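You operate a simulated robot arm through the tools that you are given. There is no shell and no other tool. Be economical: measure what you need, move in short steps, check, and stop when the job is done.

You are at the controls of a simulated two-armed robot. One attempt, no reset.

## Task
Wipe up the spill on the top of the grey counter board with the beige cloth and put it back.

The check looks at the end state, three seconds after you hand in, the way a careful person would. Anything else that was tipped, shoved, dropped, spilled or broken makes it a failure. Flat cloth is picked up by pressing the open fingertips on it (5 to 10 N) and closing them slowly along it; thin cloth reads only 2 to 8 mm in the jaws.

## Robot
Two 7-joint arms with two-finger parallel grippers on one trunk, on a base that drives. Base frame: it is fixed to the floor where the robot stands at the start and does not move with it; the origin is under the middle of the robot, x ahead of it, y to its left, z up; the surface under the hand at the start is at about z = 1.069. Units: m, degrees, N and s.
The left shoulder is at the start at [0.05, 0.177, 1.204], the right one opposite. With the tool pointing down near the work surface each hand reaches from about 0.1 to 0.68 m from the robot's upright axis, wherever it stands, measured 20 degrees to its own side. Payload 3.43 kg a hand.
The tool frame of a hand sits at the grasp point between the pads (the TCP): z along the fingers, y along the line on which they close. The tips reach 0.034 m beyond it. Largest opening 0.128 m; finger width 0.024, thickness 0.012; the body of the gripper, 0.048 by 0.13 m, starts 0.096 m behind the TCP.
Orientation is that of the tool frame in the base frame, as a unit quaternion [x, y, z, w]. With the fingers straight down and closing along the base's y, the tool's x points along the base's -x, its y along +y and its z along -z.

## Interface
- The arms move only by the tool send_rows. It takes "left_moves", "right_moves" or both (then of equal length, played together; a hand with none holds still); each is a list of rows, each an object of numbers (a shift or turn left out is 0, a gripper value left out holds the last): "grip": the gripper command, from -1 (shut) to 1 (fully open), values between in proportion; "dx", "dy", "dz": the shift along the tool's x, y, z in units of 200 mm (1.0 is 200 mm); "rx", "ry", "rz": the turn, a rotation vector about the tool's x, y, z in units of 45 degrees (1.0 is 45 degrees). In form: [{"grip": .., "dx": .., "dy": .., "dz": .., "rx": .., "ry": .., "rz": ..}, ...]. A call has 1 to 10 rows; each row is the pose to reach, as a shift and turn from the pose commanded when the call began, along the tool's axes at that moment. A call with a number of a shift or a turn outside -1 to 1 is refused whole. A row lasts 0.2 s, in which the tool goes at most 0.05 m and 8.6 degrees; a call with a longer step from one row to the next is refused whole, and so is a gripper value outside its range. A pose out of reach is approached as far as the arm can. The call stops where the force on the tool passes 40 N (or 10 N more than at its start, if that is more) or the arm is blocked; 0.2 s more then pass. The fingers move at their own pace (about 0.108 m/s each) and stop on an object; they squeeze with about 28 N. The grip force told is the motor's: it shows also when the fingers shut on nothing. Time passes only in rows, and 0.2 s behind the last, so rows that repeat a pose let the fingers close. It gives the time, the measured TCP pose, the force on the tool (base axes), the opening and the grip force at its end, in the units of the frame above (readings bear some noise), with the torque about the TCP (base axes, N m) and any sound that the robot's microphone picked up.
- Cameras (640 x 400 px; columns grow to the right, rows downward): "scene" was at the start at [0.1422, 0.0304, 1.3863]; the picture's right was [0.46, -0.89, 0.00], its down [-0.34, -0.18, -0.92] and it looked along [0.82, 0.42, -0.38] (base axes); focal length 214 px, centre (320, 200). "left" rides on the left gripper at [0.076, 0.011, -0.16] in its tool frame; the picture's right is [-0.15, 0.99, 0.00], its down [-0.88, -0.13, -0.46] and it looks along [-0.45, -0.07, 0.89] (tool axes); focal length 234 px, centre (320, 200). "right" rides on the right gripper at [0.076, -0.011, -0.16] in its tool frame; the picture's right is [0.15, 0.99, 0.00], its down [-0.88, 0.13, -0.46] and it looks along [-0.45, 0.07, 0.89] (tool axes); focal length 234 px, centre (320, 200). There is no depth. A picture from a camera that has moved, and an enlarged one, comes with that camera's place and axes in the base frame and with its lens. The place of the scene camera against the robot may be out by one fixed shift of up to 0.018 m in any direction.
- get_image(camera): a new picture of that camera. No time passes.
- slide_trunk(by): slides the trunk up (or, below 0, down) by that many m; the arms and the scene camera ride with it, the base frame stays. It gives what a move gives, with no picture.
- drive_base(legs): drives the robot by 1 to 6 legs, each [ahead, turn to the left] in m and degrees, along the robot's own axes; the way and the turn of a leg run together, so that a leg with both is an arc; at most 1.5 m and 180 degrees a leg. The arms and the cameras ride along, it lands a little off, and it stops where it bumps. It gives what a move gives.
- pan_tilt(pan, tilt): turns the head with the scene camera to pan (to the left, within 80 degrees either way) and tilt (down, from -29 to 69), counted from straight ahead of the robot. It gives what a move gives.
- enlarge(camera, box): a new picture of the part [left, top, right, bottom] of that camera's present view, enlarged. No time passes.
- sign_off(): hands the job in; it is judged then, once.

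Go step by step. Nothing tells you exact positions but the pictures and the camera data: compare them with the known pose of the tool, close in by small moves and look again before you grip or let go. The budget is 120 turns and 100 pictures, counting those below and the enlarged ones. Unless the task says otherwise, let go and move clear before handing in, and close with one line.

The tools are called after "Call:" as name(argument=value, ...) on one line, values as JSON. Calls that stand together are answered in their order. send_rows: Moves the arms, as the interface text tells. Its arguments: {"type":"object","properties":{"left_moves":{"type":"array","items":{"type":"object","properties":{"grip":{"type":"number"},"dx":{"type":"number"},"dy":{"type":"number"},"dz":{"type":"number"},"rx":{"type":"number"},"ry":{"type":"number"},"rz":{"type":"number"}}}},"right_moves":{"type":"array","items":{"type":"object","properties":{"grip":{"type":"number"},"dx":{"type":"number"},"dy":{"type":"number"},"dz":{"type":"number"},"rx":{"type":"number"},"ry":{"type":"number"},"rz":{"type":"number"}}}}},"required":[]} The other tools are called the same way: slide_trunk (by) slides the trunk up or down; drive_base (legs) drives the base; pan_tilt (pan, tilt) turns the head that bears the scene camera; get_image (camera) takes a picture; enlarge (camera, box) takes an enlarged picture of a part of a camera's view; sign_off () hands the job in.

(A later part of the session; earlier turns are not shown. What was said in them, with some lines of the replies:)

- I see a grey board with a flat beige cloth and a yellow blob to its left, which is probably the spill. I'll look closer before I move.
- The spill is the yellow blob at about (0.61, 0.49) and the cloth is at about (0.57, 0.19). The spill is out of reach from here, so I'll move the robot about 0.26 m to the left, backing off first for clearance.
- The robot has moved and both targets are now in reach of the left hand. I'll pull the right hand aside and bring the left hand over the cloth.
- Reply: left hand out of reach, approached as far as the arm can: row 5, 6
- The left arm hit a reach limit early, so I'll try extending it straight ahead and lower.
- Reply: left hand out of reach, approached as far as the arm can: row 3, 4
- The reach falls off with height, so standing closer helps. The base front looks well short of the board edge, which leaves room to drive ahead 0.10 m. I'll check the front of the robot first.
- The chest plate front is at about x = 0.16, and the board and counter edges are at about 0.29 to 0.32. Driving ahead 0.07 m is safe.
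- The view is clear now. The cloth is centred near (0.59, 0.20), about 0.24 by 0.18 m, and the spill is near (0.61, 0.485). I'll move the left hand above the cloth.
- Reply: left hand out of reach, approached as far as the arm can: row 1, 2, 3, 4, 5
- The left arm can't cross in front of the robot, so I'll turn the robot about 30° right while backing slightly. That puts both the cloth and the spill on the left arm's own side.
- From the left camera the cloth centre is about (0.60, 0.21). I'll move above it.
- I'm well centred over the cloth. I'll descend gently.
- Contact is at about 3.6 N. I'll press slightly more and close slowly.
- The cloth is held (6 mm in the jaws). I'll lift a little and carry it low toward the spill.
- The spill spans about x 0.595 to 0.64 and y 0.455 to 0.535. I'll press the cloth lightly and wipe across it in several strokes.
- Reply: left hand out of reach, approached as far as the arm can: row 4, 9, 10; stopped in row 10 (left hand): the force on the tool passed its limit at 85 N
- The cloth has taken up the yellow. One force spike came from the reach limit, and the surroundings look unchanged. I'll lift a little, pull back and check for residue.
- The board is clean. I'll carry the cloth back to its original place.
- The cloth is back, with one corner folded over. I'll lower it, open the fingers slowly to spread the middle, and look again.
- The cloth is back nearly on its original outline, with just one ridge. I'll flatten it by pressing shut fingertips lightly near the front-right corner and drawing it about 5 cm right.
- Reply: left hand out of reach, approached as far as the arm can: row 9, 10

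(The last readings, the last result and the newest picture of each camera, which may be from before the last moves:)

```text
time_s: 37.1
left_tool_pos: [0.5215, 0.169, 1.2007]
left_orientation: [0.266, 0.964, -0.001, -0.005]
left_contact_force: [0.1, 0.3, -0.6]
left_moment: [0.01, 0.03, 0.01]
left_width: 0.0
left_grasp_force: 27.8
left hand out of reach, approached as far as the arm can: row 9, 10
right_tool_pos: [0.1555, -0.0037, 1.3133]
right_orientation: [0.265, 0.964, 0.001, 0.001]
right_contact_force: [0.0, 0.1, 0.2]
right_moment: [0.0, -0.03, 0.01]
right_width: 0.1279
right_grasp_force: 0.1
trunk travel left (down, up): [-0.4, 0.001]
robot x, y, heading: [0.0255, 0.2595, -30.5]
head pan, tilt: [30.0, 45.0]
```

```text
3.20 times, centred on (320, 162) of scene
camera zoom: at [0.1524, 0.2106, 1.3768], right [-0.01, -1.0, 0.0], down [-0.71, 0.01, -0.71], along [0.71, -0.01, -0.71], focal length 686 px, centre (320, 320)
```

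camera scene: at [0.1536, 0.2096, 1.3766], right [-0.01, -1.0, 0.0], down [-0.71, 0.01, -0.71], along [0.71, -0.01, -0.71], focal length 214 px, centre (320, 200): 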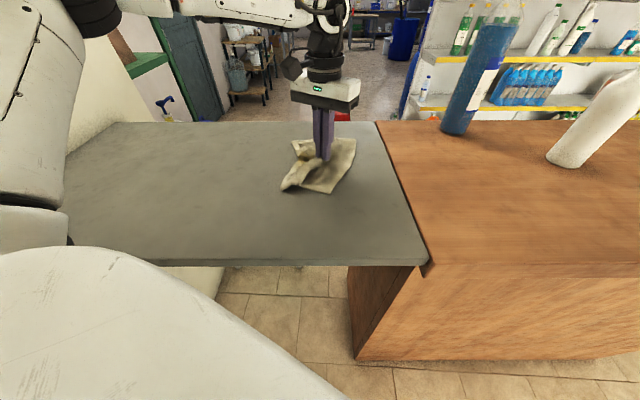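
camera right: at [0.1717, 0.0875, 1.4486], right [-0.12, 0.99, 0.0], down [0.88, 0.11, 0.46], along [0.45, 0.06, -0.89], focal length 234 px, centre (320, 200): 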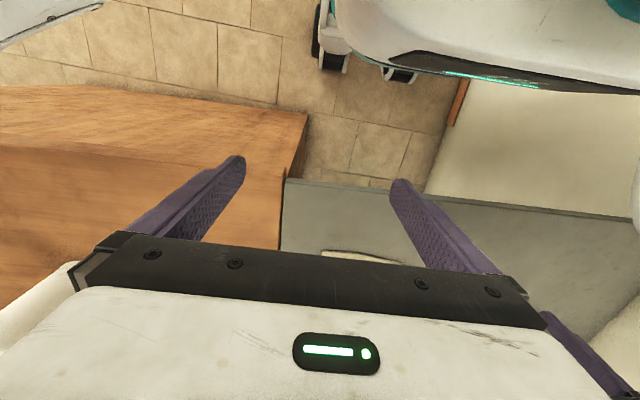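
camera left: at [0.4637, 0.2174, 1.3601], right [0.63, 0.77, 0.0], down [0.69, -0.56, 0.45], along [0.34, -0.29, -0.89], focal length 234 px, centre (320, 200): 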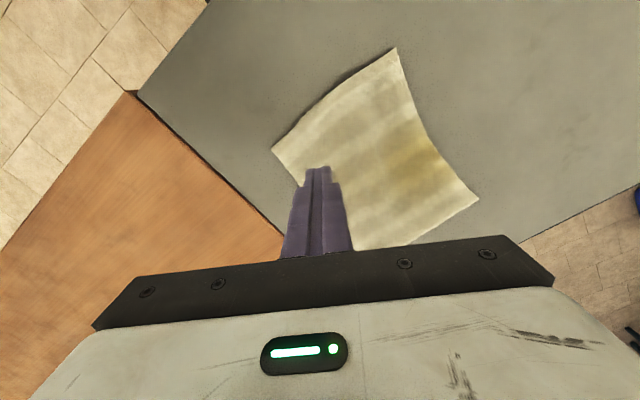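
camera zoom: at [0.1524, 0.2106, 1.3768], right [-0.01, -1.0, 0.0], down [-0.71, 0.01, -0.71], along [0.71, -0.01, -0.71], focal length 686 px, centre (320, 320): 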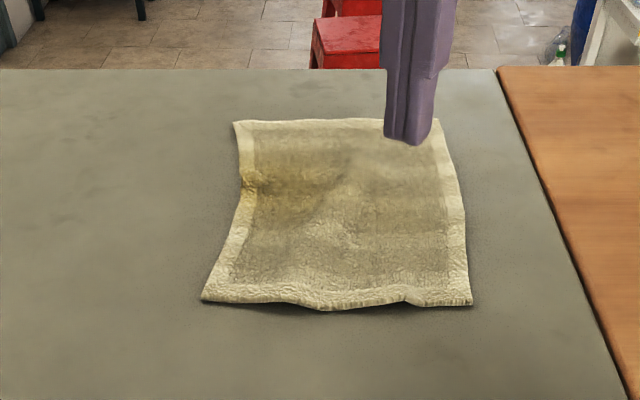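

The cloth now lies flat on its original spot. I'll move the hand clear and take a final look.

Call:
send_rows(left_moves=[{"dx": 0.1, "dy": 0.16}, {"dx": 0.2, "dy": 0.32}, {"dx": 0.3, "dy": 0.48, "grip": 0}, {"dx": 0.45, "dy": 0.6}, {"dx": 0.6, "dy": 0.7}, {"dx": 0.6, "dy": 0.7}])

Call:
get_image(camera="scene")

Call:
enlarge(camera="scene", box=[100, 100, 400, 280])

```text
time_s: 38.5
left_tool_pos: [0.4931, 0.3479, 1.2029]
left_orientation: [0.267, 0.964, 0.0, -0.006]
left_contact_force: [-0.1, -0.8, 0.5]
left_moment: [-0.01, 0.05, 0.03]
left_width: 0.0642
left_grasp_force: 0.1
right_tool_pos: [0.1574, -0.0049, 1.3143]
right_orientation: [0.265, 0.964, 0.001, -0.002]
right_contact_force: [-0.6, -0.4, 0.5]
right_moment: [0.02, 0.03, 0.03]
right_width: 0.1281
right_grasp_force: 0.1
trunk travel left (down, up): [-0.4, 0.001]
robot x, y, heading: [0.0226, 0.257, -30.6]
head pan, tilt: [30.0, 45.0]
```

```text
66 pictures are left
camera scene: at [0.1529, 0.2094, 1.3767], right [-0.01, -1.0, 0.0], down [-0.71, 0.01, -0.71], along [0.71, -0.01, -0.71], focal length 214 px, centre (320, 200)
```

scene: 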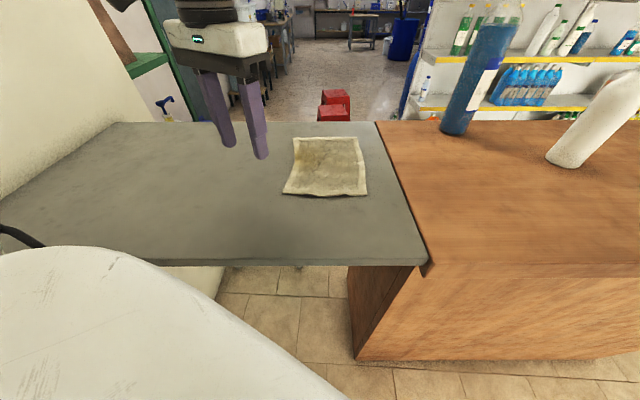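

```text
2.13 times, centred on (250, 190) of scene
camera zoom: at [0.1529, 0.2094, 1.3767], right [-0.01, -1.0, 0.0], down [-0.71, 0.01, -0.71], along [0.71, -0.01, -0.71], focal length 458 px, centre (469, 221)
```

zoom: 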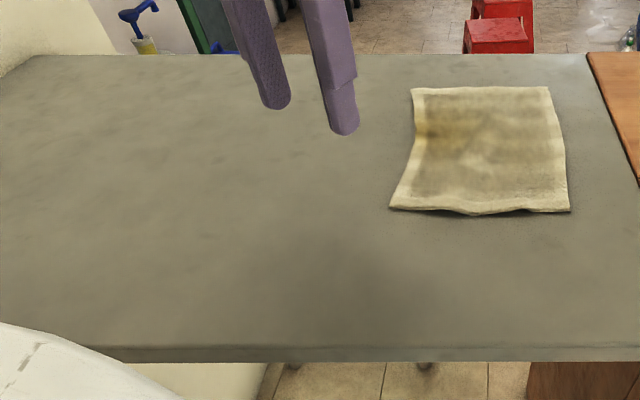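

Call:
get_image(camera="left")

```text
64 pictures are left
camera left: at [0.4339, 0.3971, 1.3616], right [0.63, 0.77, 0.0], down [0.69, -0.57, 0.45], along [0.34, -0.29, -0.89], focal length 234 px, centre (320, 200)
```

left: 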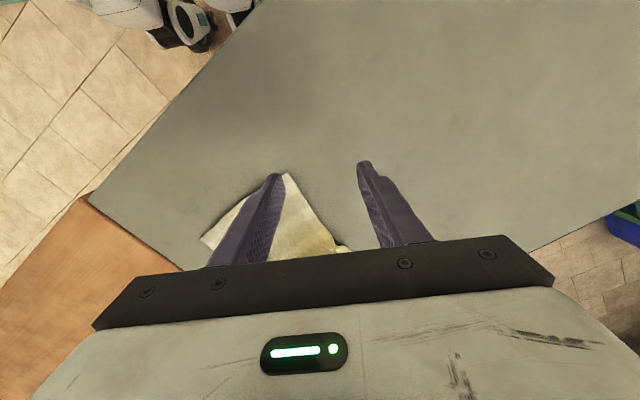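

The board is clean, the cloth is flat in its place and the hands are clear, so I'm handing in.

Call:
sign_off()

```text
The job is handed in.
```

I wiped up the yellow spill with the beige cloth and laid the cloth back flat on its original spot. Both hands are clear, and the pictures show nothing else disturbed.
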